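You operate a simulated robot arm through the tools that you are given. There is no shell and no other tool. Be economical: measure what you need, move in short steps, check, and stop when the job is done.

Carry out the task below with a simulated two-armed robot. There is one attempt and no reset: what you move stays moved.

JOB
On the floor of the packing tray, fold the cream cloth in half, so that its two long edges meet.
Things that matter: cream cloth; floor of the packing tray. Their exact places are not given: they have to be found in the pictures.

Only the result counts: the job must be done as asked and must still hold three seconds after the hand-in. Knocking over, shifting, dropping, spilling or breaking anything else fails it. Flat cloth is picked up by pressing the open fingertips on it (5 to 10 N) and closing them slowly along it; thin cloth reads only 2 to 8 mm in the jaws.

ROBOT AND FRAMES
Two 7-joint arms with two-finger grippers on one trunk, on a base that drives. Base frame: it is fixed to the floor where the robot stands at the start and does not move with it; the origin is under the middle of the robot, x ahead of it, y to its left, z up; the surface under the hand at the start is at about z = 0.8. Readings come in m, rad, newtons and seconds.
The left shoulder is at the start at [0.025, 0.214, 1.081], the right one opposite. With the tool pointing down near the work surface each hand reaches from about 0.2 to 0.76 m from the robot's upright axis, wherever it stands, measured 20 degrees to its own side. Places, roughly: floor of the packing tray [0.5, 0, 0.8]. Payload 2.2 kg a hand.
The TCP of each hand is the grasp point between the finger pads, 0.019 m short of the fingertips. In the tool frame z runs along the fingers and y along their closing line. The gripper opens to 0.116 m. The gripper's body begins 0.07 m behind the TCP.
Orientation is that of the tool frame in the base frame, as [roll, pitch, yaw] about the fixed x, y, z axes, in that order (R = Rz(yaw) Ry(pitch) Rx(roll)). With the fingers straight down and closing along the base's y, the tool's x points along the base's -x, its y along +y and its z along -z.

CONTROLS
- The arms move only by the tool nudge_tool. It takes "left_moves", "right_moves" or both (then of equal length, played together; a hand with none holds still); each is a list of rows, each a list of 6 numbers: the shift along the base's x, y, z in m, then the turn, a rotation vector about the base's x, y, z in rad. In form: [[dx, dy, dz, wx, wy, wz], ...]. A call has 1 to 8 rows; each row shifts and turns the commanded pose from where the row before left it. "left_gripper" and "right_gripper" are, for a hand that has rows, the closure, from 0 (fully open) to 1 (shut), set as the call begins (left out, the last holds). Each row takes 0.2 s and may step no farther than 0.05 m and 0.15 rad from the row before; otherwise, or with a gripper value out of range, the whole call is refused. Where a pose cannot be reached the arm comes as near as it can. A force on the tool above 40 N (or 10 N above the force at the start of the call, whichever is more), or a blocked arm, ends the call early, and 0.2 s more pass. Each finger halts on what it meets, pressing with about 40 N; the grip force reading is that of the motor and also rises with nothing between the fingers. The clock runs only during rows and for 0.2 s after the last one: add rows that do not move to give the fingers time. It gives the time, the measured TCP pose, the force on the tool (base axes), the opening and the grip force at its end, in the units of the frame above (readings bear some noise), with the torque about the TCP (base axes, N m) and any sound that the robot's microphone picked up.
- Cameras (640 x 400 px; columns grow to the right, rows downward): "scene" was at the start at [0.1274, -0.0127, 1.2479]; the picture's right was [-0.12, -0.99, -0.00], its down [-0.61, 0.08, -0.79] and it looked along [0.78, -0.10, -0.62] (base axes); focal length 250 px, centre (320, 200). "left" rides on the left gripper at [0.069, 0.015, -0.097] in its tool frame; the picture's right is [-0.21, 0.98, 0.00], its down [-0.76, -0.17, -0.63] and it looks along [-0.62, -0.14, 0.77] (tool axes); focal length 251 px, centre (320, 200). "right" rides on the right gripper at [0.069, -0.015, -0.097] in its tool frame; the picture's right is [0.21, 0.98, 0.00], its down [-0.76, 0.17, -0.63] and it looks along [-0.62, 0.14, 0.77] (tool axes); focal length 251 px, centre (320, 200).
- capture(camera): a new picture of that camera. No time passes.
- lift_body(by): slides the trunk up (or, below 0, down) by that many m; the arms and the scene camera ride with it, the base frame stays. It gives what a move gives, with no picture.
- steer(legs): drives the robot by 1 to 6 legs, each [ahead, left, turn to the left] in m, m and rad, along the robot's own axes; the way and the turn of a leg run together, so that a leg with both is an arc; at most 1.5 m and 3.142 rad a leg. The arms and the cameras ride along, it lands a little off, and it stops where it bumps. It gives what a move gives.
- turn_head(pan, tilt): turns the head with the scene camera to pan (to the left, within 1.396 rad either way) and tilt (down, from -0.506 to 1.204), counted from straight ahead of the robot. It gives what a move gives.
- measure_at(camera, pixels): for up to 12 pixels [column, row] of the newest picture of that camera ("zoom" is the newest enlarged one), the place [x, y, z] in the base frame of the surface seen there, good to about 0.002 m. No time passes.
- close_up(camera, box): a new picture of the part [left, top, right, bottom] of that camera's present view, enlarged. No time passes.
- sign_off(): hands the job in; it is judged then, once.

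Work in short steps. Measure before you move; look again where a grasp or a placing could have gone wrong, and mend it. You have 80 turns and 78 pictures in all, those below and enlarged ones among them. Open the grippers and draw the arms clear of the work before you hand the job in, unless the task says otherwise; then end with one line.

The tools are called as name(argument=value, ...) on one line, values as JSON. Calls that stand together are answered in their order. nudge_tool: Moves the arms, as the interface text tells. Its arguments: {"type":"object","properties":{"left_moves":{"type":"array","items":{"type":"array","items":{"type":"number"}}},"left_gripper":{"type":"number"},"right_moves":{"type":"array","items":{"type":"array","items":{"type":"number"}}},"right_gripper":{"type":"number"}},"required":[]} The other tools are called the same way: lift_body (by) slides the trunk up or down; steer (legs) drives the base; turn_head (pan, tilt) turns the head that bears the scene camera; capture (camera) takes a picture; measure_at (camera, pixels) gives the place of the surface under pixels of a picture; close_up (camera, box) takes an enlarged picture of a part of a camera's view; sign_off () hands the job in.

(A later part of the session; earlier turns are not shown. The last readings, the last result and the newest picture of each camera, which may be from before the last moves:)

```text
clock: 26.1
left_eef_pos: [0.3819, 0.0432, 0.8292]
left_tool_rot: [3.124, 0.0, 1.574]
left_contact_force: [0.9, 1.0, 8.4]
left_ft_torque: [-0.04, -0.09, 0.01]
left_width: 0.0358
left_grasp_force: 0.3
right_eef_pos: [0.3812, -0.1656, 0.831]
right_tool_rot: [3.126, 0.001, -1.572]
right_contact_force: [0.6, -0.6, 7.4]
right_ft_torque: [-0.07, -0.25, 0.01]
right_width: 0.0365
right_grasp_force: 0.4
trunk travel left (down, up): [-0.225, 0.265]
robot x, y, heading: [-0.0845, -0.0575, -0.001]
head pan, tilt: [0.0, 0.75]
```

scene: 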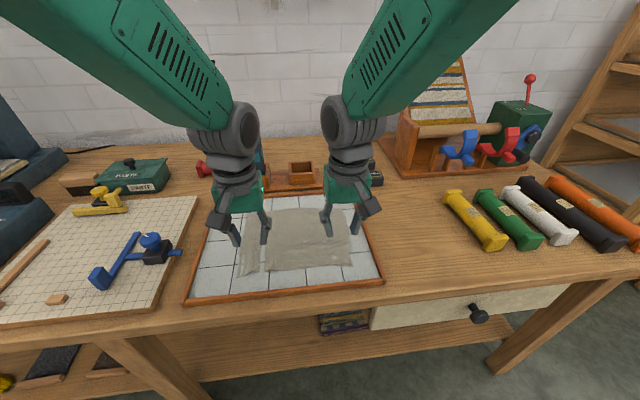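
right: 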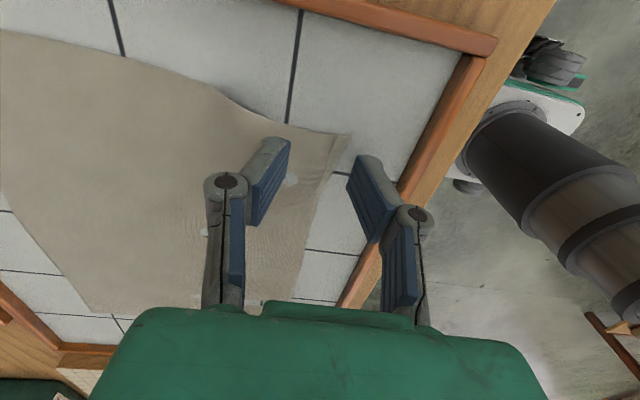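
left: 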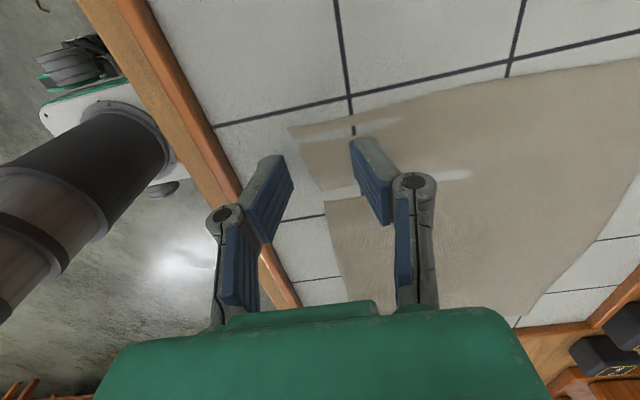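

Both press at about 8 N; closing slowly.

nudge_tool(left_moves=[[0, 0, 0, 0, 0, 0]], right_moves=[[0, 0, 0, 0, 0, 0]], left_gripper=0.78, right_gripper=0.78)

nudge_tool(left_moves=[[0, 0, 0, 0, 0, 0]], right_moves=[[0, 0, 0, 0, 0, 0]], left_gripper=0.86, right_gripper=0.86)

nudge_tool(left_moves=[[0, 0, 0, 0, 0, 0]], right_moves=[[0, 0, 0, 0, 0, 0]], left_gripper=0.93, right_gripper=0.93)

nudge_tool(left_moves=[[0, 0, 0, 0, 0, 0], [0, 0, 0, 0, 0, 0]], right_moves=[[0, 0, 0, 0, 0, 0], [0, 0, 0, 0, 0, 0]], left_gripper=1, right_gripper=1)

capture(camera="left")

capture(camera="right")

```text
clock: 26.5
left_eef_pos: [0.3804, 0.0432, 0.8275]
left_tool_rot: [3.127, 0.0, 1.574]
left_contact_force: [0.8, 0.6, 6.4]
left_ft_torque: [-0.01, -0.01, 0.02]
left_width: 0.0265
left_grasp_force: 0.0
right_eef_pos: [0.3812, -0.1658, 0.8284]
right_tool_rot: [3.122, 0.0, -1.573]
right_contact_force: [-0.2, 0.5, 2.1]
right_ft_torque: [-0.03, -0.05, -0.01]
right_width: 0.0263
right_grasp_force: 0.2
trunk travel left (down, up): [-0.225, 0.265]
robot x, y, heading: [-0.0813, -0.0559, 0.004]
head pan, tilt: [0.0, 0.75]
```

```text
clock: 26.9
left_eef_pos: [0.3807, 0.0436, 0.8282]
left_tool_rot: [3.128, 0.001, 1.574]
left_contact_force: [0.5, -0.5, 5.2]
left_ft_torque: [0.04, -0.04, -0.04]
left_width: 0.0165
left_grasp_force: 0.2
right_eef_pos: [0.3804, -0.1658, 0.8284]
right_tool_rot: [3.123, 0.002, -1.573]
right_contact_force: [-0.9, 0.0, 1.6]
right_ft_torque: [-0.02, 0.0, 0.02]
right_width: 0.0164
right_grasp_force: 0.1
trunk travel left (down, up): [-0.225, 0.265]
robot x, y, heading: [-0.0797, -0.0577, -0.003]
head pan, tilt: [0.0, 0.75]
```

```text
clock: 27.3
left_eef_pos: [0.3817, 0.0426, 0.8277]
left_tool_rot: [3.127, 0.0, 1.573]
left_contact_force: [0.1, 0.2, 3.2]
left_ft_torque: [-0.01, -0.03, 0.03]
left_width: 0.0082
left_grasp_force: 0.1
right_eef_pos: [0.3804, -0.1658, 0.8288]
right_tool_rot: [3.124, 0.003, -1.573]
right_contact_force: [-0.5, 0.0, 1.4]
right_ft_torque: [0.0, -0.03, 0.01]
right_width: 0.0072
right_grasp_force: 0.1
trunk travel left (down, up): [-0.225, 0.265]
robot x, y, heading: [-0.0833, -0.059, -0.003]
head pan, tilt: [0.0, 0.75]
```

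```text
clock: 27.9
left_eef_pos: [0.3821, 0.0427, 0.8297]
left_tool_rot: [3.129, 0.0, 1.575]
left_contact_force: [-0.2, 0.0, 4.2]
left_ft_torque: [0.05, 0.02, 0.01]
left_width: 0.0001
left_grasp_force: 28.5
right_eef_pos: [0.3799, -0.1652, 0.8293]
right_tool_rot: [3.124, 0.002, -1.572]
right_contact_force: [-0.1, -0.3, 0.0]
right_ft_torque: [0.02, 0.01, 0.01]
right_width: 0.0002
right_grasp_force: 28.0
trunk travel left (down, up): [-0.225, 0.265]
robot x, y, heading: [-0.083, -0.0588, -0.003]
head pan, tilt: [0.0, 0.75]
```

```text
51 pictures are left
```

left: 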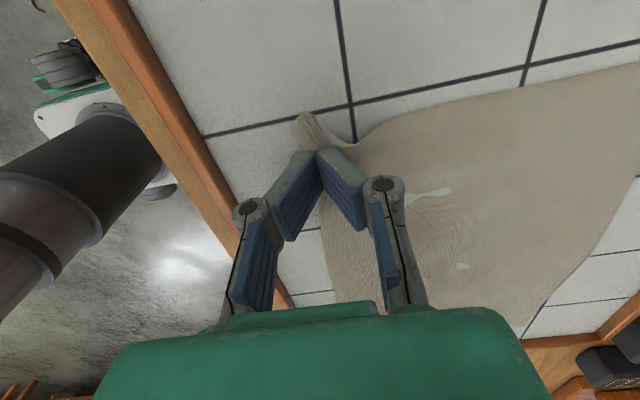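

```text
50 pictures are left
```

right: 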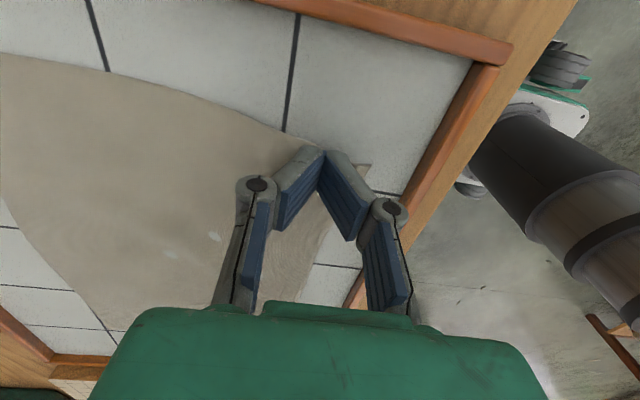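

Widths read ~0: the cloth slipped out as pressure faded while closing. I'll open, lift 1 cm, move 12 mm inward so both fingers are on cloth, and retry with pressure kept up.

nudge_tool(left_moves=[[0, 0, 0, 0, 0, 0], [0, 0, 0.005, 0, 0, 0], [0, 0, 0.006, 0, 0, 0], [0.013, 0.001, 0, 0, 0, 0], [0, 0, 0, 0, 0, 0], [0, 0, 0, 0, 0, 0]], right_moves=[[0, 0, 0, 0, 0, 0], [0, 0, 0.005, 0, 0, 0], [0, 0, 0.006, 0, 0, 0], [0.013, 0.002, 0, 0, 0, 0], [0, 0, 0, 0, 0, 0], [0, 0, 0, 0, 0, 0]], left_gripper=0.68, right_gripper=0.68)

capture(camera="left")

capture(camera="right")

close_up(camera="scene", box=[220, 170, 420, 295])

```text
clock: 29.3
left_eef_pos: [0.3953, 0.0453, 0.8387]
left_tool_rot: [3.13, 0.0, 1.574]
left_contact_force: [0.2, 0.2, 0.1]
left_ft_torque: [0.0, 0.02, -0.03]
left_width: 0.0369
left_grasp_force: 0.1
right_eef_pos: [0.3941, -0.1635, 0.8388]
right_tool_rot: [3.126, 0.0, -1.574]
right_contact_force: [-0.2, -0.7, -0.1]
right_ft_torque: [0.0, 0.01, -0.01]
right_width: 0.0371
right_grasp_force: 0.0
trunk travel left (down, up): [-0.225, 0.265]
robot x, y, heading: [-0.0862, -0.0578, -0.004]
head pan, tilt: [0.0, 0.75]
```

```text
49 pictures are left
```

left: 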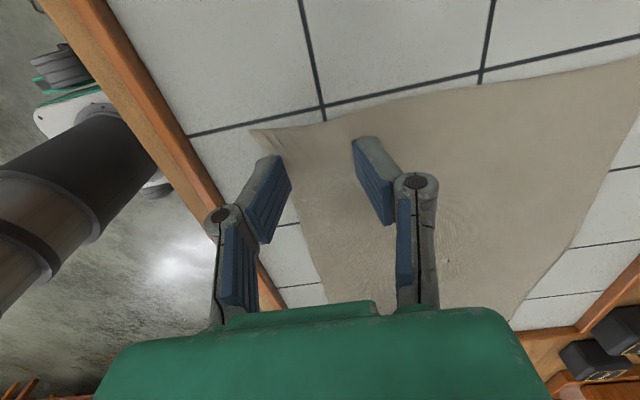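

```text
48 pictures are left
```

right: 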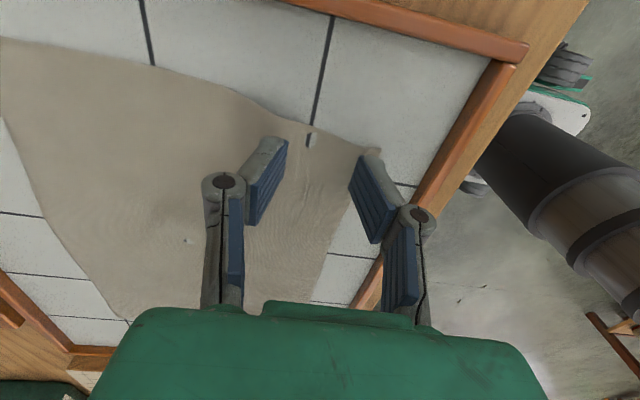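

```text
3.20 times, centred on (320, 232) of scene
```

zoom: 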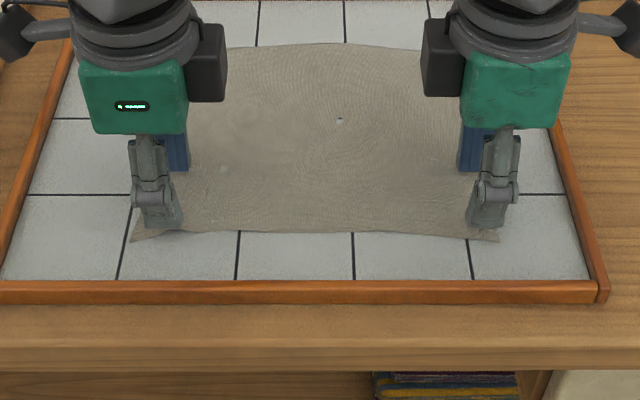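

The cloth is flat again, corners showing at zoom (132,240) and (497,240). I'll measure them.

measure_at(camera="zoom", pixels=[[136, 239], [495, 240], [190, 231], [240, 230], [350, 232], [450, 231], [345, 44], [240, 48], [420, 48]])

```text
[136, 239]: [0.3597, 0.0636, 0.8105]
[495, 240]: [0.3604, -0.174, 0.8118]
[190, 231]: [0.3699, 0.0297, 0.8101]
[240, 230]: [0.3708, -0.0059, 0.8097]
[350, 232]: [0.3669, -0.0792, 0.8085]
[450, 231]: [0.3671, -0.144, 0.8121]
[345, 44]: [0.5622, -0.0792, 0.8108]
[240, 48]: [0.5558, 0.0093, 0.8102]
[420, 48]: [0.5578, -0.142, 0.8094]
```

Outer fingers are just inside the edge (x≈0.366). Pressing down here.

nudge_tool(left_moves=[[0.003, 0, -0.004, 0, 0, 0], [0, 0, -0.004, 0, 0, 0], [0, 0, -0.003, 0, 0, 0], [0, 0, 0, 0, 0, 0]], right_moves=[[0.004, 0.002, -0.004, 0, 0, 0], [0, 0, -0.004, 0, 0, 0], [0, 0, -0.003, 0, 0, 0], [0, 0, 0, 0, 0, 0]])

```text
clock: 30.3
left_eef_pos: [0.3973, 0.044, 0.8279]
left_tool_rot: [3.125, 0.003, 1.573]
left_contact_force: [0.8, 0.2, 8.8]
left_ft_torque: [0.02, -0.02, 0.01]
left_width: 0.0362
left_grasp_force: 0.1
right_eef_pos: [0.3978, -0.1625, 0.8293]
right_tool_rot: [3.126, 0.003, -1.572]
right_contact_force: [0.6, -0.9, 5.7]
right_ft_torque: [-0.04, -0.1, 0.0]
right_width: 0.038
right_grasp_force: 0.1
trunk travel left (down, up): [-0.225, 0.265]
robot x, y, heading: [-0.0856, -0.0537, 0.004]
head pan, tilt: [0.0, 0.75]
```

Left 8.8 N, right 5.7 N. Closing in steps with a 1 mm extra press on the right.

nudge_tool(left_moves=[[0, 0, 0, 0, 0, 0]], right_moves=[[0, 0, -0.001, 0, 0, 0]], left_gripper=0.76, right_gripper=0.76)

nudge_tool(left_moves=[[0, 0, -0.0005, 0, 0, 0]], right_moves=[[0, 0, -0.0005, 0, 0, 0]], left_gripper=0.83, right_gripper=0.83)

```text
clock: 30.7
left_eef_pos: [0.3967, 0.0452, 0.8283]
left_tool_rot: [3.127, -0.001, 1.574]
left_contact_force: [0.8, -0.4, 6.6]
left_ft_torque: [0.02, 0.08, -0.01]
left_width: 0.0269
left_grasp_force: 0.0
right_eef_pos: [0.3974, -0.1612, 0.8284]
right_tool_rot: [3.125, 0.002, -1.571]
right_contact_force: [0.0, -0.1, 8.1]
right_ft_torque: [-0.02, 0.03, -0.02]
right_width: 0.0288
right_grasp_force: 0.0
trunk travel left (down, up): [-0.225, 0.265]
robot x, y, heading: [-0.0806, -0.0563, 0.004]
head pan, tilt: [0.0, 0.75]
```

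```text
clock: 31.1
left_eef_pos: [0.397, 0.0434, 0.828]
left_tool_rot: [3.129, 0.001, 1.575]
left_contact_force: [1.3, 0.3, 6.5]
left_ft_torque: [0.03, 0.06, 0.0]
left_width: 0.0167
left_grasp_force: 0.0
right_eef_pos: [0.3973, -0.1608, 0.8269]
right_tool_rot: [3.127, 0.001, -1.572]
right_contact_force: [0.2, -0.5, 9.5]
right_ft_torque: [-0.07, -0.02, 0.03]
right_width: 0.0188
right_grasp_force: 0.1
trunk travel left (down, up): [-0.225, 0.265]
robot x, y, heading: [-0.0847, -0.0521, -0.002]
head pan, tilt: [0.0, 0.75]
```

Pressure holds (6.5 / 9.5 N); finish closing.

nudge_tool(left_moves=[[0, 0, -0.0007, 0, 0, 0]], right_moves=[[0, 0, 0, 0, 0, 0]], left_gripper=0.9, right_gripper=0.9)

nudge_tool(left_moves=[[0, 0, -0.0003, 0, 0, 0]], right_moves=[[0, 0, 0, 0, 0, 0]], left_gripper=0.96, right_gripper=0.96)

nudge_tool(left_moves=[[0, 0, 0, 0, 0, 0], [0, 0, 0, 0, 0, 0]], right_moves=[[0, 0, 0, 0, 0, 0], [0, 0, 0, 0, 0, 0]], left_gripper=1, right_gripper=1)

capture(camera="left")

capture(camera="right")

```text
clock: 31.5
left_eef_pos: [0.3964, 0.0438, 0.827]
left_tool_rot: [3.126, 0.003, 1.574]
left_contact_force: [-1.9, -0.2, 19.2]
left_ft_torque: [0.05, -0.06, -0.01]
left_width: 0.0094
left_grasp_force: 7.8
right_eef_pos: [0.3966, -0.1605, 0.8273]
right_tool_rot: [3.126, 0.002, -1.571]
right_contact_force: [1.2, 1.2, 9.6]
right_ft_torque: [0.02, 0.02, -0.01]
right_width: 0.0122
right_grasp_force: 0.1
trunk travel left (down, up): [-0.225, 0.265]
robot x, y, heading: [-0.0813, -0.0555, 0.004]
head pan, tilt: [0.0, 0.75]
```

```text
clock: 31.9
left_eef_pos: [0.398, 0.0435, 0.8279]
left_tool_rot: [3.123, 0.002, 1.575]
left_contact_force: [-1.8, 0.1, 25.5]
left_ft_torque: [0.11, 0.09, 0.03]
left_width: 0.0052
left_grasp_force: 11.7
right_eef_pos: [0.3962, -0.1612, 0.8285]
right_tool_rot: [3.128, 0.001, -1.572]
right_contact_force: [1.1, -0.2, 10.4]
right_ft_torque: [-0.02, -0.02, -0.01]
right_width: 0.0056
right_grasp_force: 0.4
trunk travel left (down, up): [-0.225, 0.265]
robot x, y, heading: [-0.0833, -0.0563, 0.002]
head pan, tilt: [0.0, 0.75]
```

```text
clock: 32.5
left_eef_pos: [0.3967, 0.0433, 0.8279]
left_tool_rot: [3.122, 0.001, 1.574]
left_contact_force: [2.5, 0.9, 28.9]
left_ft_torque: [0.07, 0.09, -0.04]
left_width: 0.0037
left_grasp_force: 32.4
right_eef_pos: [0.3966, -0.1621, 0.8287]
right_tool_rot: [3.126, 0.002, -1.573]
right_contact_force: [-0.5, -0.7, 10.4]
right_ft_torque: [0.0, -0.04, -0.01]
right_width: 0.0027
right_grasp_force: 27.8
trunk travel left (down, up): [-0.225, 0.265]
robot x, y, heading: [-0.0806, -0.0582, -0.001]
head pan, tilt: [0.0, 0.75]
```

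```text
46 pictures are left
```

left: 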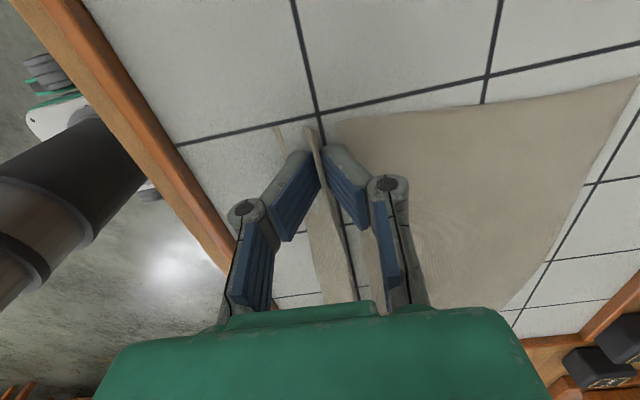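

```text
45 pictures are left
```

right: 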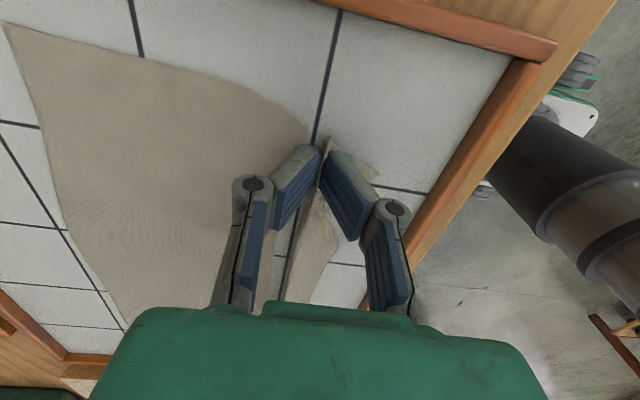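

Both grips read cloth (3.7 and 2.7 mm). I'll lift 3 cm with a slight forward motion and inspect.

nudge_tool(left_moves=[[0, 0, 0.006, 0, 0, 0], [0.001, 0, 0.008, 0, 0, 0], [0.003, 0, 0.008, 0, 0, 0], [0.004, 0, 0.008, 0, 0, 0], [0, 0, 0, 0, 0, 0]], right_moves=[[0, 0, 0.006, 0, 0, 0], [0.001, 0, 0.008, 0, 0, 0], [0.003, 0, 0.008, 0, 0, 0], [0.004, 0, 0.008, 0, 0, 0], [0, 0, 0, 0, 0, 0]])

close_up(camera="scene", box=[220, 150, 420, 275])

capture(camera="left")

capture(camera="right")

```text
clock: 33.7
left_eef_pos: [0.4057, 0.0433, 0.858]
left_tool_rot: [3.129, 0.0, 1.573]
left_contact_force: [-0.9, 0.1, 0.2]
left_ft_torque: [0.01, 0.02, -0.01]
left_width: 0.003
left_grasp_force: 35.2
right_eef_pos: [0.4065, -0.1616, 0.8574]
right_tool_rot: [3.124, 0.001, -1.573]
right_contact_force: [-0.8, -0.4, 1.1]
right_ft_torque: [-0.03, 0.07, -0.01]
right_width: 0.0044
right_grasp_force: 38.4
trunk travel left (down, up): [-0.225, 0.265]
robot x, y, heading: [-0.0851, -0.0572, 0.002]
head pan, tilt: [0.0, 0.75]
```

```text
3.20 times, centred on (320, 212) of scene
```

zoom: 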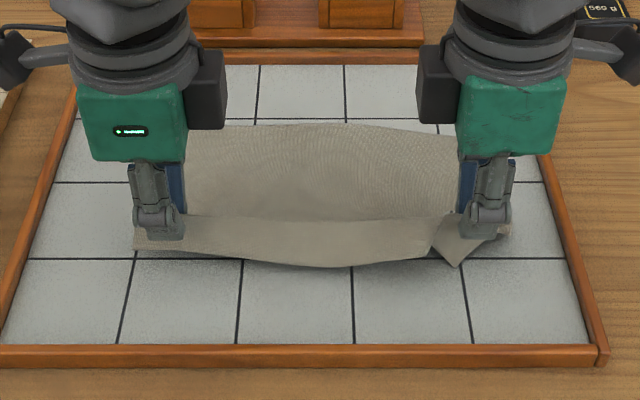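

```text
43 pictures are left
```

left: 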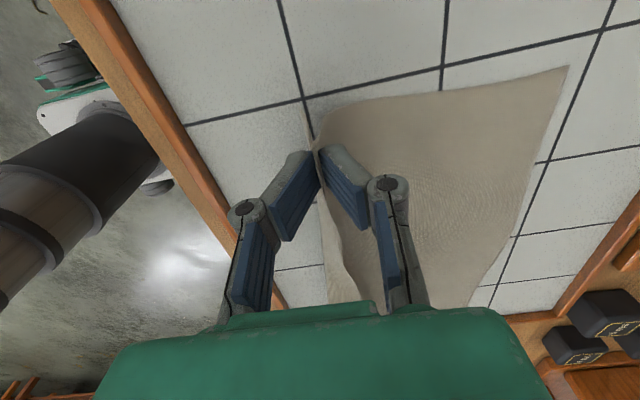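

```text
42 pictures are left
```

right: 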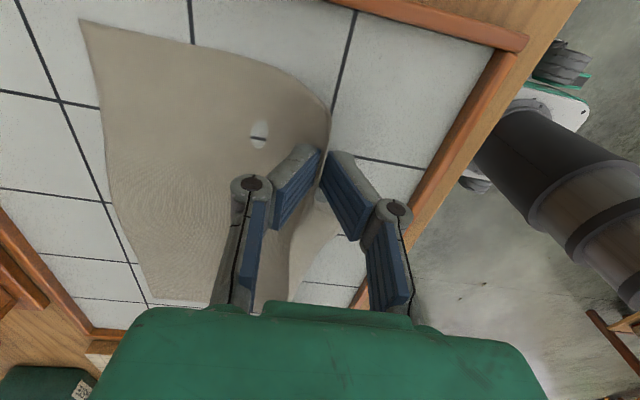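

Both corners came up, but about 2–3 cm of edge hangs as a flap, which would end up as a hem. I'll set it back down, spread it by opening while touching, and regrip with a much narrower pinch right at the edge.

nudge_tool(left_moves=[[-0.004, 0, -0.008, 0, 0, 0], [-0.003, 0, -0.008, 0, 0, 0], [-0.001, 0, -0.007, 0, 0, 0], [0, 0, -0.005, 0, 0, 0], [0, 0, 0, 0, 0, 0]], right_moves=[[-0.004, 0, -0.008, 0, 0, 0], [-0.003, 0, -0.008, 0, 0, 0], [-0.001, 0, -0.008, 0, 0, 0], [0, 0, -0.005, 0, 0, 0], [0, 0, 0, 0, 0, 0]])

nudge_tool(left_moves=[[0, 0, 0, 0, 0, 0], [0, 0, 0, 0, 0, 0], [0, 0, 0.03, 0, 0, 0], [0, 0, 0.04, 0, 0, 0], [0, 0, 0, 0, 0, 0]], right_moves=[[0, 0, 0, 0, 0, 0], [0, 0, 0, 0, 0, 0], [0, 0, 0.03, 0, 0, 0], [0, 0, 0.04, 0, 0, 0], [0, 0, 0, 0, 0, 0]], left_gripper=0.64, right_gripper=0.64)

close_up(camera="scene", box=[220, 170, 420, 295])

```text
clock: 34.9
left_eef_pos: [0.3975, 0.0461, 0.83]
left_tool_rot: [3.127, 0.002, 1.574]
left_contact_force: [-0.2, 0.2, 2.2]
left_ft_torque: [0.04, 0.07, 0.0]
left_width: 0.0046
left_grasp_force: 35.2
right_eef_pos: [0.397, -0.1606, 0.8277]
right_tool_rot: [3.126, 0.002, -1.573]
right_contact_force: [0.0, 0.7, 6.0]
right_ft_torque: [-0.03, -0.01, 0.0]
right_width: 0.0023
right_grasp_force: 27.5
trunk travel left (down, up): [-0.225, 0.265]
robot x, y, heading: [-0.0809, -0.0604, -0.0]
head pan, tilt: [0.0, 0.75]
```

```text
clock: 36.1
left_eef_pos: [0.3987, 0.0453, 0.8972]
left_tool_rot: [3.132, 0.001, 1.575]
left_contact_force: [-0.4, 1.0, 0.6]
left_ft_torque: [-0.01, 0.03, 0.01]
left_width: 0.0419
left_grasp_force: 0.0
right_eef_pos: [0.3993, -0.1618, 0.8979]
right_tool_rot: [3.123, 0.0, -1.574]
right_contact_force: [0.7, -0.4, -0.1]
right_ft_torque: [-0.01, -0.01, 0.01]
right_width: 0.0416
right_grasp_force: 0.1
trunk travel left (down, up): [-0.225, 0.265]
robot x, y, heading: [-0.0819, -0.0588, 0.001]
head pan, tilt: [0.0, 0.75]
```

```text
3.20 times, centred on (320, 232) of scene
```

zoom: 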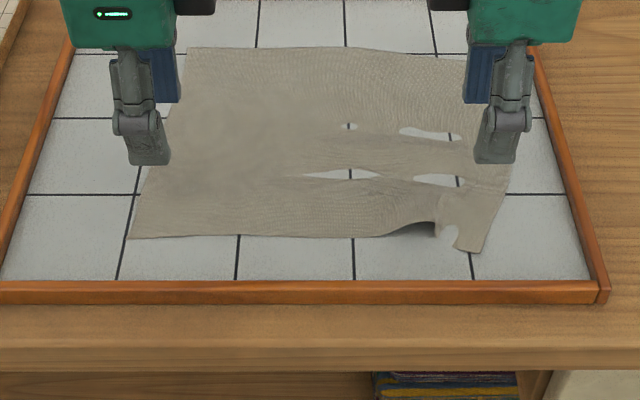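

Left corner is flat; the right corner is rumpled near zoom (440,232). A closer look at it.

measure_at(camera="zoom", pixels=[[130, 236], [238, 234], [352, 235], [400, 230], [434, 224], [440, 212], [456, 238], [478, 250], [495, 200], [508, 170], [420, 200], [465, 215]])

close_up(camera="scene", box=[330, 210, 410, 260])

capture(camera="right")

```text
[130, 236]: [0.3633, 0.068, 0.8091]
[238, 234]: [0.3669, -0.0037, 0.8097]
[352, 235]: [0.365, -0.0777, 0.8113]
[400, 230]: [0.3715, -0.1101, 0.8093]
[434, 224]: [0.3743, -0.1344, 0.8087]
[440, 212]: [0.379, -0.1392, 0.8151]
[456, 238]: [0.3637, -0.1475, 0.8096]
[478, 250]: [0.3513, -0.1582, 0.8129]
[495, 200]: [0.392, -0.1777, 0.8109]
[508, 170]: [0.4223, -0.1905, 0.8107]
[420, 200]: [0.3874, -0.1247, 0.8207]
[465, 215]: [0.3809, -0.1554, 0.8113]
```

```text
8.00 times, centred on (370, 235) of scene
```

zoom: 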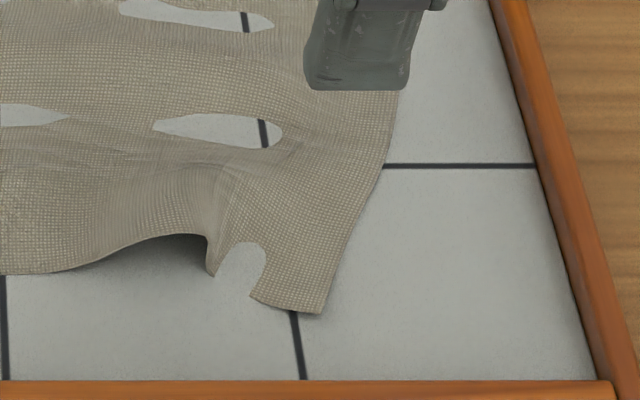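

```text
39 pictures are left
```

right: 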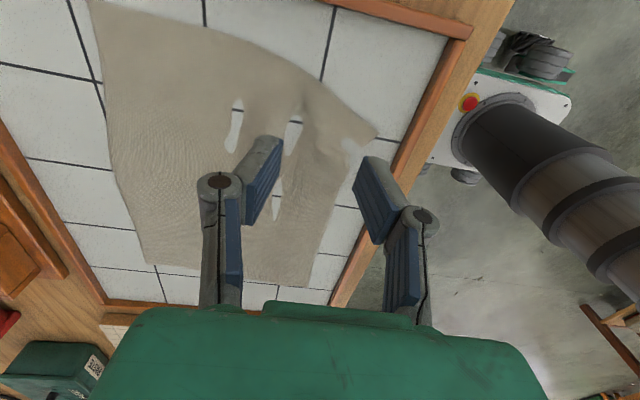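

The right corner was dragged inward to (0.351, −0.158). I'll press it with closed right fingertips and slide it back outward (−y).

nudge_tool(right_moves=[[-0.01, 0.002, -0.01, 0, 0, 0], [-0.012, 0.002, -0.016, 0, 0, 0], [-0.008, 0.002, -0.016, 0, 0, 0], [0, 0, -0.016, 0, 0, 0], [0, 0, -0.008, 0, 0, 0], [0, 0, -0.003, 0, 0, 0], [0, 0, 0, 0, 0, 0]], right_gripper=1)

```text
clock: 37.7
left_eef_pos: [0.398, 0.0444, 0.8986]
left_tool_rot: [3.128, 0.001, 1.574]
left_contact_force: [0.7, -0.1, 0.6]
left_ft_torque: [0.03, 0.02, 0.02]
left_width: 0.0415
left_grasp_force: 0.1
right_eef_pos: [0.3679, -0.1561, 0.8286]
right_tool_rot: [3.126, 0.001, -1.573]
right_contact_force: [0.5, 0.3, -0.2]
right_ft_torque: [0.01, -0.02, 0.03]
right_width: 0.0
right_grasp_force: 28.5
trunk travel left (down, up): [-0.225, 0.265]
robot x, y, heading: [-0.0804, -0.0565, 0.002]
head pan, tilt: [0.0, 0.75]
```

No contact yet; press 2.5 mm more, then drag 25 mm in −y and slightly +x, then lift.

nudge_tool(right_moves=[[0, 0, -0.0015, 0, 0, 0], [0, 0, -0.0015, 0, 0, 0], [0.001, -0.006, 0, 0, 0, 0], [0.001, -0.006, 0, 0, 0, 0], [0.001, -0.007, 0, 0, 0, 0], [0.001, -0.007, 0, 0, 0, 0], [0, 0, 0, 0, 0, 0]])

nudge_tool(right_moves=[[0, 0, 0.02, 0, 0, 0], [0, 0, 0.04, 0, 0, 0], [0, 0, 0, 0, 0, 0]])

close_up(camera="scene", box=[300, 190, 412, 260])

```text
clock: 39.3
left_eef_pos: [0.3965, 0.0464, 0.8986]
left_tool_rot: [3.125, 0.003, 1.574]
left_contact_force: [-1.1, 0.9, -0.3]
left_ft_torque: [-0.01, -0.01, 0.01]
left_width: 0.0415
left_grasp_force: 0.0
right_eef_pos: [0.3713, -0.1785, 0.8282]
right_tool_rot: [3.129, 0.001, -1.573]
right_contact_force: [-0.5, 8.3, 36.8]
right_ft_torque: [0.25, -0.13, 0.02]
right_width: 0.0
right_grasp_force: 28.6
trunk travel left (down, up): [-0.225, 0.265]
robot x, y, heading: [-0.0854, -0.0576, 0.0]
head pan, tilt: [0.0, 0.75]
```

```text
clock: 40.1
left_eef_pos: [0.3978, 0.0456, 0.8983]
left_tool_rot: [3.13, 0.001, 1.575]
left_contact_force: [0.5, -0.7, -0.6]
left_ft_torque: [0.02, 0.03, 0.0]
left_width: 0.0419
left_grasp_force: 0.1
right_eef_pos: [0.3723, -0.1805, 0.8851]
right_tool_rot: [3.122, 0.0, -1.571]
right_contact_force: [-0.2, 0.7, 0.1]
right_ft_torque: [-0.05, 0.0, 0.01]
right_width: 0.0002
right_grasp_force: 28.7
trunk travel left (down, up): [-0.225, 0.265]
robot x, y, heading: [-0.0831, -0.0539, -0.002]
head pan, tilt: [0.0, 0.75]
```

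```text
5.71 times, centred on (356, 225) of scene
```

zoom: 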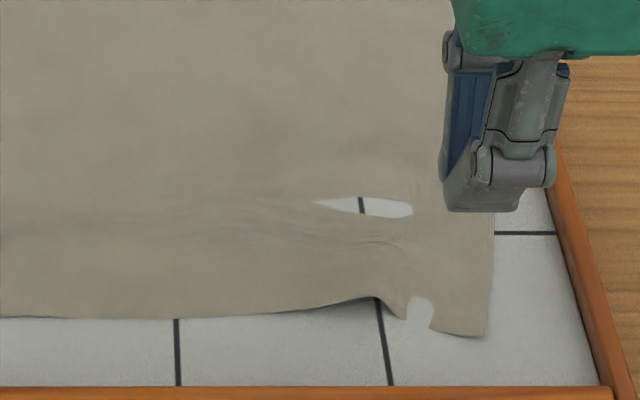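

The corner is nearly restored. Measuring the near edge on the right and left.

measure_at(camera="zoom", pixels=[[484, 332], [460, 331], [435, 324], [400, 315], [375, 298], [330, 302], [250, 311], [100, 314], [10, 314], [488, 240]])

close_up(camera="scene", box=[220, 170, 420, 295])

```text
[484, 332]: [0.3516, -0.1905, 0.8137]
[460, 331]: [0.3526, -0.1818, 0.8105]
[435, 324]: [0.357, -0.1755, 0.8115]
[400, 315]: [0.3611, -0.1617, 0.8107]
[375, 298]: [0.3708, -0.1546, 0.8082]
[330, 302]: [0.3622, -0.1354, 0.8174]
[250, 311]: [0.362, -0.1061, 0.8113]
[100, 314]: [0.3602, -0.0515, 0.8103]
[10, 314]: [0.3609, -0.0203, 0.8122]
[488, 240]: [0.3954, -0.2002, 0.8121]
```

```text
3.20 times, centred on (320, 232) of scene
```

zoom: 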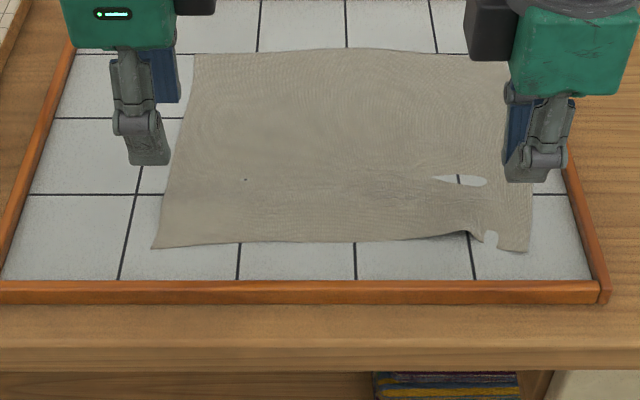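

The whole cloth slid a little to −y. Measure its corners now.

measure_at(camera="zoom", pixels=[[155, 244], [175, 242], [200, 241], [240, 238], [350, 239], [198, 57], [345, 50], [470, 59], [526, 248], [162, 200]])

```text
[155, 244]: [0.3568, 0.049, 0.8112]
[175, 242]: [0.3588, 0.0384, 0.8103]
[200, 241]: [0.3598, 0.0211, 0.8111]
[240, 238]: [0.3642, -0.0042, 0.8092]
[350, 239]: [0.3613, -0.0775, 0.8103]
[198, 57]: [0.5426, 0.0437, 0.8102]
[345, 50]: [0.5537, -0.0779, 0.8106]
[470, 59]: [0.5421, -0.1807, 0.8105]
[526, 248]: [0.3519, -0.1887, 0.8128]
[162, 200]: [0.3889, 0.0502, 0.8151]
```

Near edge at x≈0.358 (left) and 0.355 (right); corners y 0.05 and −0.19. I'll narrow jaws to 1.8 cm and hover with the outer pad right at the edge.

nudge_tool(left_moves=[[-0.012, -0.006, 0, 0, 0, 0], [-0.012, -0.0065, -0.01, 0, 0, 0], [-0.005, 0, -0.018, 0, 0, 0], [0, 0, -0.018, 0, 0, 0], [0, 0, -0.011, 0, 0, 0], [0, 0, 0, 0, 0, 0]], right_moves=[[-0.006, 0.0045, 0, 0, 0, 0], [0, 0, -0.01, 0, 0, 0], [0, 0, -0.015, 0, 0, 0], [0, 0, -0.015, 0, 0, 0], [0, 0, -0.005, 0, 0, 0], [0, 0, 0, 0, 0, 0]], left_gripper=0.84, right_gripper=0.84)

capture(camera="left")

capture(camera="right")

```text
clock: 41.5
left_eef_pos: [0.368, 0.0334, 0.8411]
left_tool_rot: [3.127, 0.001, 1.574]
left_contact_force: [0.6, -1.5, 0.2]
left_ft_torque: [0.0, -0.01, -0.01]
left_width: 0.0186
left_grasp_force: 0.1
right_eef_pos: [0.3653, -0.1772, 0.8424]
right_tool_rot: [3.124, 0.002, -1.572]
right_contact_force: [-0.6, 0.2, 0.0]
right_ft_torque: [0.02, -0.02, 0.04]
right_width: 0.0186
right_grasp_force: 0.0
trunk travel left (down, up): [-0.225, 0.265]
robot x, y, heading: [-0.0784, -0.0531, 0.002]
head pan, tilt: [0.0, 0.75]
```

```text
36 pictures are left
```

left: 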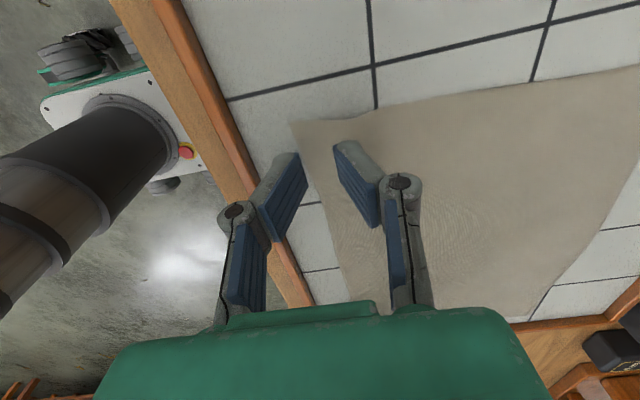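

```text
35 pictures are left
```

right: 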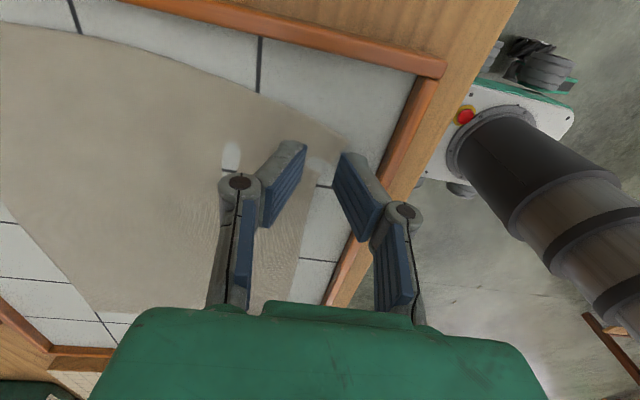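

Edges sit at the outer pads. Pressing down.

nudge_tool(left_moves=[[0.001, 0, -0.005, 0, 0, 0], [0, 0, -0.004, 0, 0, 0], [0, 0, -0.003, 0, 0, 0], [0, 0, 0, 0, 0, 0]], right_moves=[[0.001, 0, -0.005, 0, 0, 0], [0, 0, -0.005, 0, 0, 0], [0, 0, -0.003, 0, 0, 0], [0, 0, 0, 0, 0, 0]])

```text
clock: 42.5
left_eef_pos: [0.3703, 0.033, 0.8291]
left_tool_rot: [3.127, 0.0, 1.574]
left_contact_force: [-0.1, -0.1, -0.3]
left_ft_torque: [-0.02, 0.01, 0.02]
left_width: 0.0186
left_grasp_force: 0.0
right_eef_pos: [0.3663, -0.1767, 0.8279]
right_tool_rot: [3.124, 0.002, -1.572]
right_contact_force: [0.1, 0.5, 3.6]
right_ft_torque: [0.01, 0.0, 0.0]
right_width: 0.0191
right_grasp_force: 0.1
trunk travel left (down, up): [-0.225, 0.265]
robot x, y, heading: [-0.0801, -0.0558, 0.0]
head pan, tilt: [0.0, 0.75]
```

A bit more pressure: left 1.8 mm, right 0.6 mm.

nudge_tool(left_moves=[[0, 0, -0.001, 0, 0, 0], [0, 0, -0.0008, 0, 0, 0], [0, 0, 0, 0, 0, 0]], right_moves=[[0, 0, -0.0006, 0, 0, 0], [0, 0, 0, 0, 0, 0], [0, 0, 0, 0, 0, 0]])

```text
clock: 43.3
left_eef_pos: [0.3679, 0.0318, 0.8287]
left_tool_rot: [3.129, -0.001, 1.576]
left_contact_force: [-0.3, -1.0, 5.1]
left_ft_torque: [0.03, 0.01, -0.01]
left_width: 0.0187
left_grasp_force: 0.1
right_eef_pos: [0.3661, -0.1771, 0.8282]
right_tool_rot: [3.127, 0.0, -1.572]
right_contact_force: [0.2, 0.4, 6.6]
right_ft_torque: [0.01, 0.05, -0.01]
right_width: 0.02
right_grasp_force: 0.1
trunk travel left (down, up): [-0.225, 0.265]
robot x, y, heading: [-0.0851, -0.0589, -0.002]
head pan, tilt: [0.0, 0.75]
```

Now 5 and 6.6 N; close in small steps while pressing slightly more.

nudge_tool(left_moves=[[0, 0, -0.0007, 0, 0, 0]], right_moves=[[0, 0, -0.0005, 0, 0, 0]], left_gripper=0.89, right_gripper=0.89)

nudge_tool(left_moves=[[0, 0, -0.0004, 0, 0, 0]], right_moves=[[0, 0, -0.0004, 0, 0, 0]], left_gripper=0.93, right_gripper=0.93)

nudge_tool(left_moves=[[0, 0, -0.0003, 0, 0, 0]], right_moves=[[0, 0, -0.0003, 0, 0, 0]], left_gripper=0.96, right_gripper=0.96)

nudge_tool(left_moves=[[0, 0, 0, 0, 0, 0], [0, 0, 0, 0, 0, 0]], right_moves=[[0, 0, 0, 0, 0, 0], [0, 0, 0, 0, 0, 0]], left_gripper=1, right_gripper=1)

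capture(camera="left")

capture(camera="right")

```text
clock: 43.7
left_eef_pos: [0.3681, 0.032, 0.826]
left_tool_rot: [3.126, 0.002, 1.574]
left_contact_force: [0.0, -0.4, 6.6]
left_ft_torque: [0.0, 0.0, -0.08]
left_width: 0.0137
left_grasp_force: 0.0
right_eef_pos: [0.3654, -0.1773, 0.8267]
right_tool_rot: [3.124, 0.002, -1.573]
right_contact_force: [-0.9, -0.6, 8.3]
right_ft_torque: [-0.02, 0.04, 0.01]
right_width: 0.0144
right_grasp_force: 0.0
trunk travel left (down, up): [-0.225, 0.265]
robot x, y, heading: [-0.0847, -0.0568, 0.002]
head pan, tilt: [0.0, 0.75]
```

```text
clock: 44.1
left_eef_pos: [0.3679, 0.0322, 0.827]
left_tool_rot: [3.125, 0.002, 1.575]
left_contact_force: [0.6, -0.3, 5.5]
left_ft_torque: [-0.02, 0.01, 0.0]
left_width: 0.0096
left_grasp_force: 0.1
right_eef_pos: [0.3654, -0.177, 0.8281]
right_tool_rot: [3.126, 0.001, -1.572]
right_contact_force: [-5.3, 0.1, 14.6]
right_ft_torque: [-0.02, 0.2, -0.03]
right_width: 0.0124
right_grasp_force: 1.1
trunk travel left (down, up): [-0.225, 0.265]
robot x, y, heading: [-0.0804, -0.0539, -0.001]
head pan, tilt: [0.0, 0.75]
```

```text
clock: 44.5
left_eef_pos: [0.3671, 0.0313, 0.8268]
left_tool_rot: [3.127, 0.0, 1.573]
left_contact_force: [-1.2, 0.3, 11.0]
left_ft_torque: [-0.04, 0.02, 0.0]
left_width: 0.0075
left_grasp_force: 0.7
right_eef_pos: [0.3655, -0.1764, 0.8261]
right_tool_rot: [3.126, 0.002, -1.573]
right_contact_force: [-3.2, -0.4, 12.8]
right_ft_torque: [0.01, 0.12, 0.01]
right_width: 0.0092
right_grasp_force: 2.2
trunk travel left (down, up): [-0.225, 0.265]
robot x, y, heading: [-0.0842, -0.0546, -0.001]
head pan, tilt: [0.0, 0.75]
```

```text
clock: 45.1
left_eef_pos: [0.3683, 0.0319, 0.8278]
left_tool_rot: [3.126, -0.001, 1.575]
left_contact_force: [-3.2, 0.9, 16.6]
left_ft_torque: [0.06, 0.15, 0.01]
left_width: 0.0011
left_grasp_force: 29.6
right_eef_pos: [0.3665, -0.1775, 0.827]
right_tool_rot: [3.125, 0.003, -1.572]
right_contact_force: [-0.7, 0.5, 5.3]
right_ft_torque: [-0.01, 0.05, -0.02]
right_width: 0.0025
right_grasp_force: 30.2
trunk travel left (down, up): [-0.225, 0.265]
robot x, y, heading: [-0.082, -0.0559, -0.006]
head pan, tilt: [0.0, 0.75]
```

```text
34 pictures are left
```

left: 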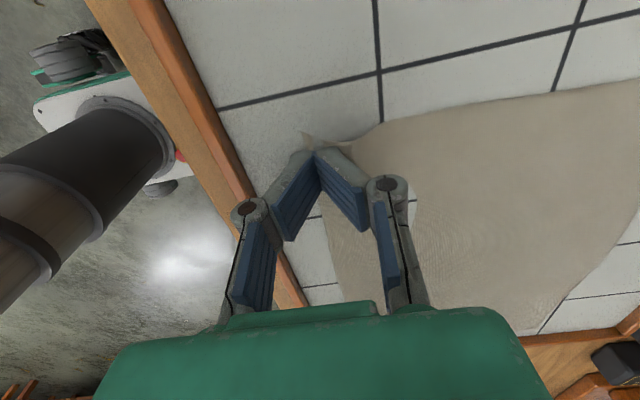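

```text
33 pictures are left
```

right: 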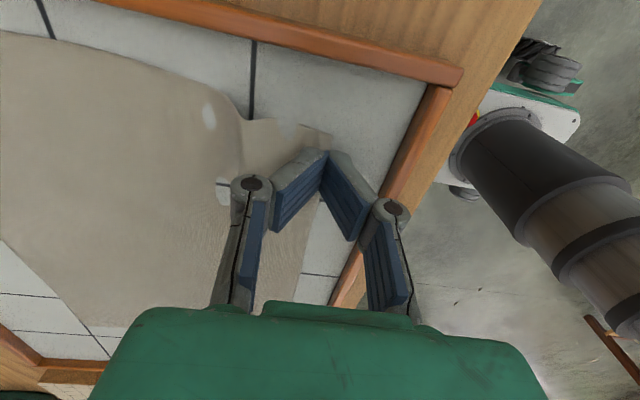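

Readings 1.1 mm (left, thin) and 2.5 mm (right). I'll lift 2.5 cm slowly and look.

nudge_tool(left_moves=[[0, 0, 0.006, 0, 0, 0], [0.001, 0, 0.006, 0, 0, 0], [0.001, 0, 0.007, 0, 0, 0], [0.002, 0, 0.007, 0, 0, 0], [0, 0, 0, 0, 0, 0]], right_moves=[[0, 0, 0.006, 0, 0, 0], [0.001, 0, 0.006, 0, 0, 0], [0.001, 0, 0.007, 0, 0, 0], [0.002, 0, 0.007, 0, 0, 0], [0, 0, 0, 0, 0, 0]])

close_up(camera="scene", box=[220, 150, 420, 275])

```text
clock: 46.3
left_eef_pos: [0.3738, 0.0314, 0.8521]
left_tool_rot: [3.127, -0.001, 1.574]
left_contact_force: [-0.1, -0.2, 0.0]
left_ft_torque: [-0.02, 0.01, 0.05]
left_width: 0.0011
left_grasp_force: 29.6
right_eef_pos: [0.3719, -0.1776, 0.854]
right_tool_rot: [3.125, 0.001, -1.573]
right_contact_force: [0.6, 0.5, -0.2]
right_ft_torque: [-0.03, 0.02, 0.0]
right_width: 0.0024
right_grasp_force: 29.8
trunk travel left (down, up): [-0.225, 0.265]
robot x, y, heading: [-0.0833, -0.0592, -0.002]
head pan, tilt: [0.0, 0.75]
```

```text
3.20 times, centred on (320, 212) of scene
```

zoom: 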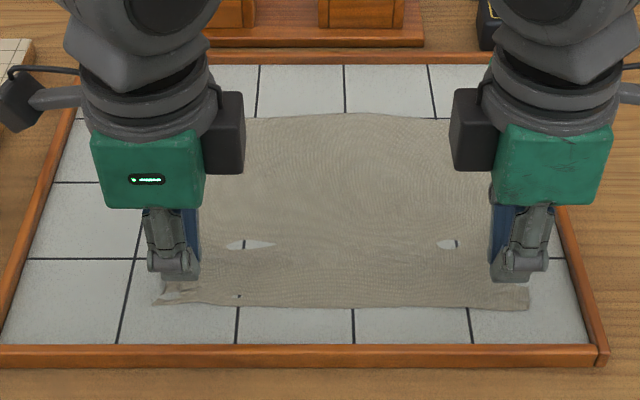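

The narrow pinch slipped out; the cloth is still flat. Better plan: use the wider, secure pinch, lift the whole cloth so it hangs, then lay its far half down toward +x and bring the held edge back over it — that way the edge naturally lies the right way. First open and check edge positions.

nudge_tool(left_moves=[[0, 0, 0, 0, 0, 0], [0.012, 0, 0.02, 0, 0, 0], [0.012, 0, 0.02, 0, 0, 0], [0, 0, 0, 0, 0, 0]], right_moves=[[0, 0, 0, 0, 0, 0], [0.012, 0, 0.02, 0, 0, 0], [0.012, 0, 0.02, 0, 0, 0], [0, 0, 0, 0, 0, 0]], left_gripper=0.67, right_gripper=0.67)

close_up(camera="scene", box=[220, 170, 420, 295])

```text
clock: 47.3
left_eef_pos: [0.3977, 0.0296, 0.891]
left_tool_rot: [3.127, -0.002, 1.573]
left_contact_force: [-0.5, 0.0, 0.6]
left_ft_torque: [0.04, -0.01, -0.04]
left_width: 0.0384
left_grasp_force: 0.1
right_eef_pos: [0.3958, -0.1772, 0.8913]
right_tool_rot: [3.123, 0.001, -1.573]
right_contact_force: [-0.1, 1.2, -0.7]
right_ft_torque: [-0.01, 0.03, 0.01]
right_width: 0.0383
right_grasp_force: 0.0
trunk travel left (down, up): [-0.225, 0.265]
robot x, y, heading: [-0.0824, -0.0552, -0.0]
head pan, tilt: [0.0, 0.75]
```

```text
3.20 times, centred on (320, 232) of scene
```

zoom: 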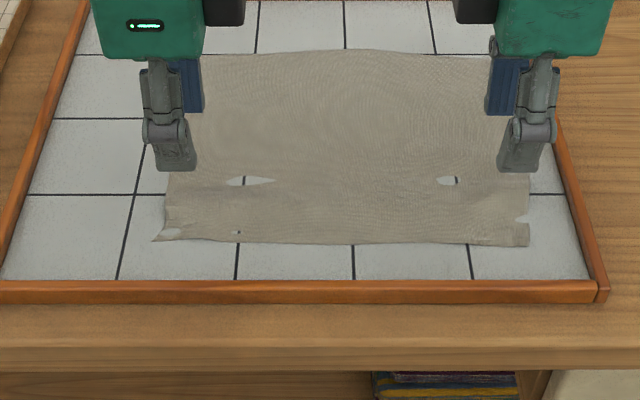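

Cloth lies flat. Measuring the near edge once more.

measure_at(camera="zoom", pixels=[[156, 239], [185, 236], [205, 239], [350, 242], [480, 242], [510, 242], [526, 244], [526, 205], [168, 190], [345, 52]])

```text
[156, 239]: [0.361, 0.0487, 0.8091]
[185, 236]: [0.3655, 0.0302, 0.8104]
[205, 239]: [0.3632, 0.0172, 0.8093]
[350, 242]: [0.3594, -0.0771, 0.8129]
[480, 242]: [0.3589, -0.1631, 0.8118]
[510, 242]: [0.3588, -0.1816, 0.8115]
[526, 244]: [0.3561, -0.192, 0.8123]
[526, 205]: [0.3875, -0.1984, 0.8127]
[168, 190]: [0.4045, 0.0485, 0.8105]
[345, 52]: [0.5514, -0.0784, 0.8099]
```

Edge at x≈0.364 (left), 0.359 (right). I'll centre the jaws at 0.393 and 0.388 so both fingers are on cloth, and descend near contact.

nudge_tool(left_moves=[[-0.004, 0.003, -0.015, 0, 0, 0], [0, 0, -0.018, 0, 0, 0], [0, 0, -0.018, 0, 0, 0], [0, 0, -0.005, 0, 0, 0], [0, 0, -0.004, 0, 0, 0], [0, 0, 0, 0, 0, 0]], right_moves=[[-0.007, 0.001, -0.015, 0, 0, 0], [0, 0, -0.018, 0, 0, 0], [0, 0, -0.018, 0, 0, 0], [0, 0, -0.005, 0, 0, 0], [0, 0, -0.004, 0, 0, 0], [0, 0, 0, 0, 0, 0]])

```text
clock: 48.7
left_eef_pos: [0.3927, 0.0338, 0.8328]
left_tool_rot: [3.126, -0.002, 1.574]
left_contact_force: [-0.5, -0.4, 0.7]
left_ft_torque: [0.01, 0.0, -0.01]
left_width: 0.0384
left_grasp_force: 0.1
right_eef_pos: [0.3877, -0.1753, 0.832]
right_tool_rot: [3.125, 0.002, -1.572]
right_contact_force: [0.4, -0.6, -1.0]
right_ft_torque: [0.0, 0.0, 0.04]
right_width: 0.0385
right_grasp_force: 0.0
trunk travel left (down, up): [-0.225, 0.265]
robot x, y, heading: [-0.0847, -0.0569, 0.0]
head pan, tilt: [0.0, 0.75]
```

Just above contact. Press down.

nudge_tool(left_moves=[[0, 0, -0.002, 0, 0, 0], [0, 0, -0.0015, 0, 0, 0], [0, 0, 0, 0, 0, 0]], right_moves=[[0, 0, -0.002, 0, 0, 0], [0, 0, -0.001, 0, 0, 0], [0, 0, 0, 0, 0, 0]])

```text
clock: 49.5
left_eef_pos: [0.3928, 0.0336, 0.8304]
left_tool_rot: [3.126, 0.001, 1.572]
left_contact_force: [0.5, 0.3, 6.7]
left_ft_torque: [0.01, -0.02, -0.04]
left_width: 0.0386
left_grasp_force: 0.1
right_eef_pos: [0.3894, -0.1745, 0.83]
right_tool_rot: [3.125, 0.001, -1.572]
right_contact_force: [0.7, 1.1, 6.4]
right_ft_torque: [-0.03, -0.13, 0.03]
right_width: 0.0395
right_grasp_force: 0.6
trunk travel left (down, up): [-0.225, 0.265]
robot x, y, heading: [-0.0853, -0.0518, -0.003]
head pan, tilt: [0.0, 0.75]
```

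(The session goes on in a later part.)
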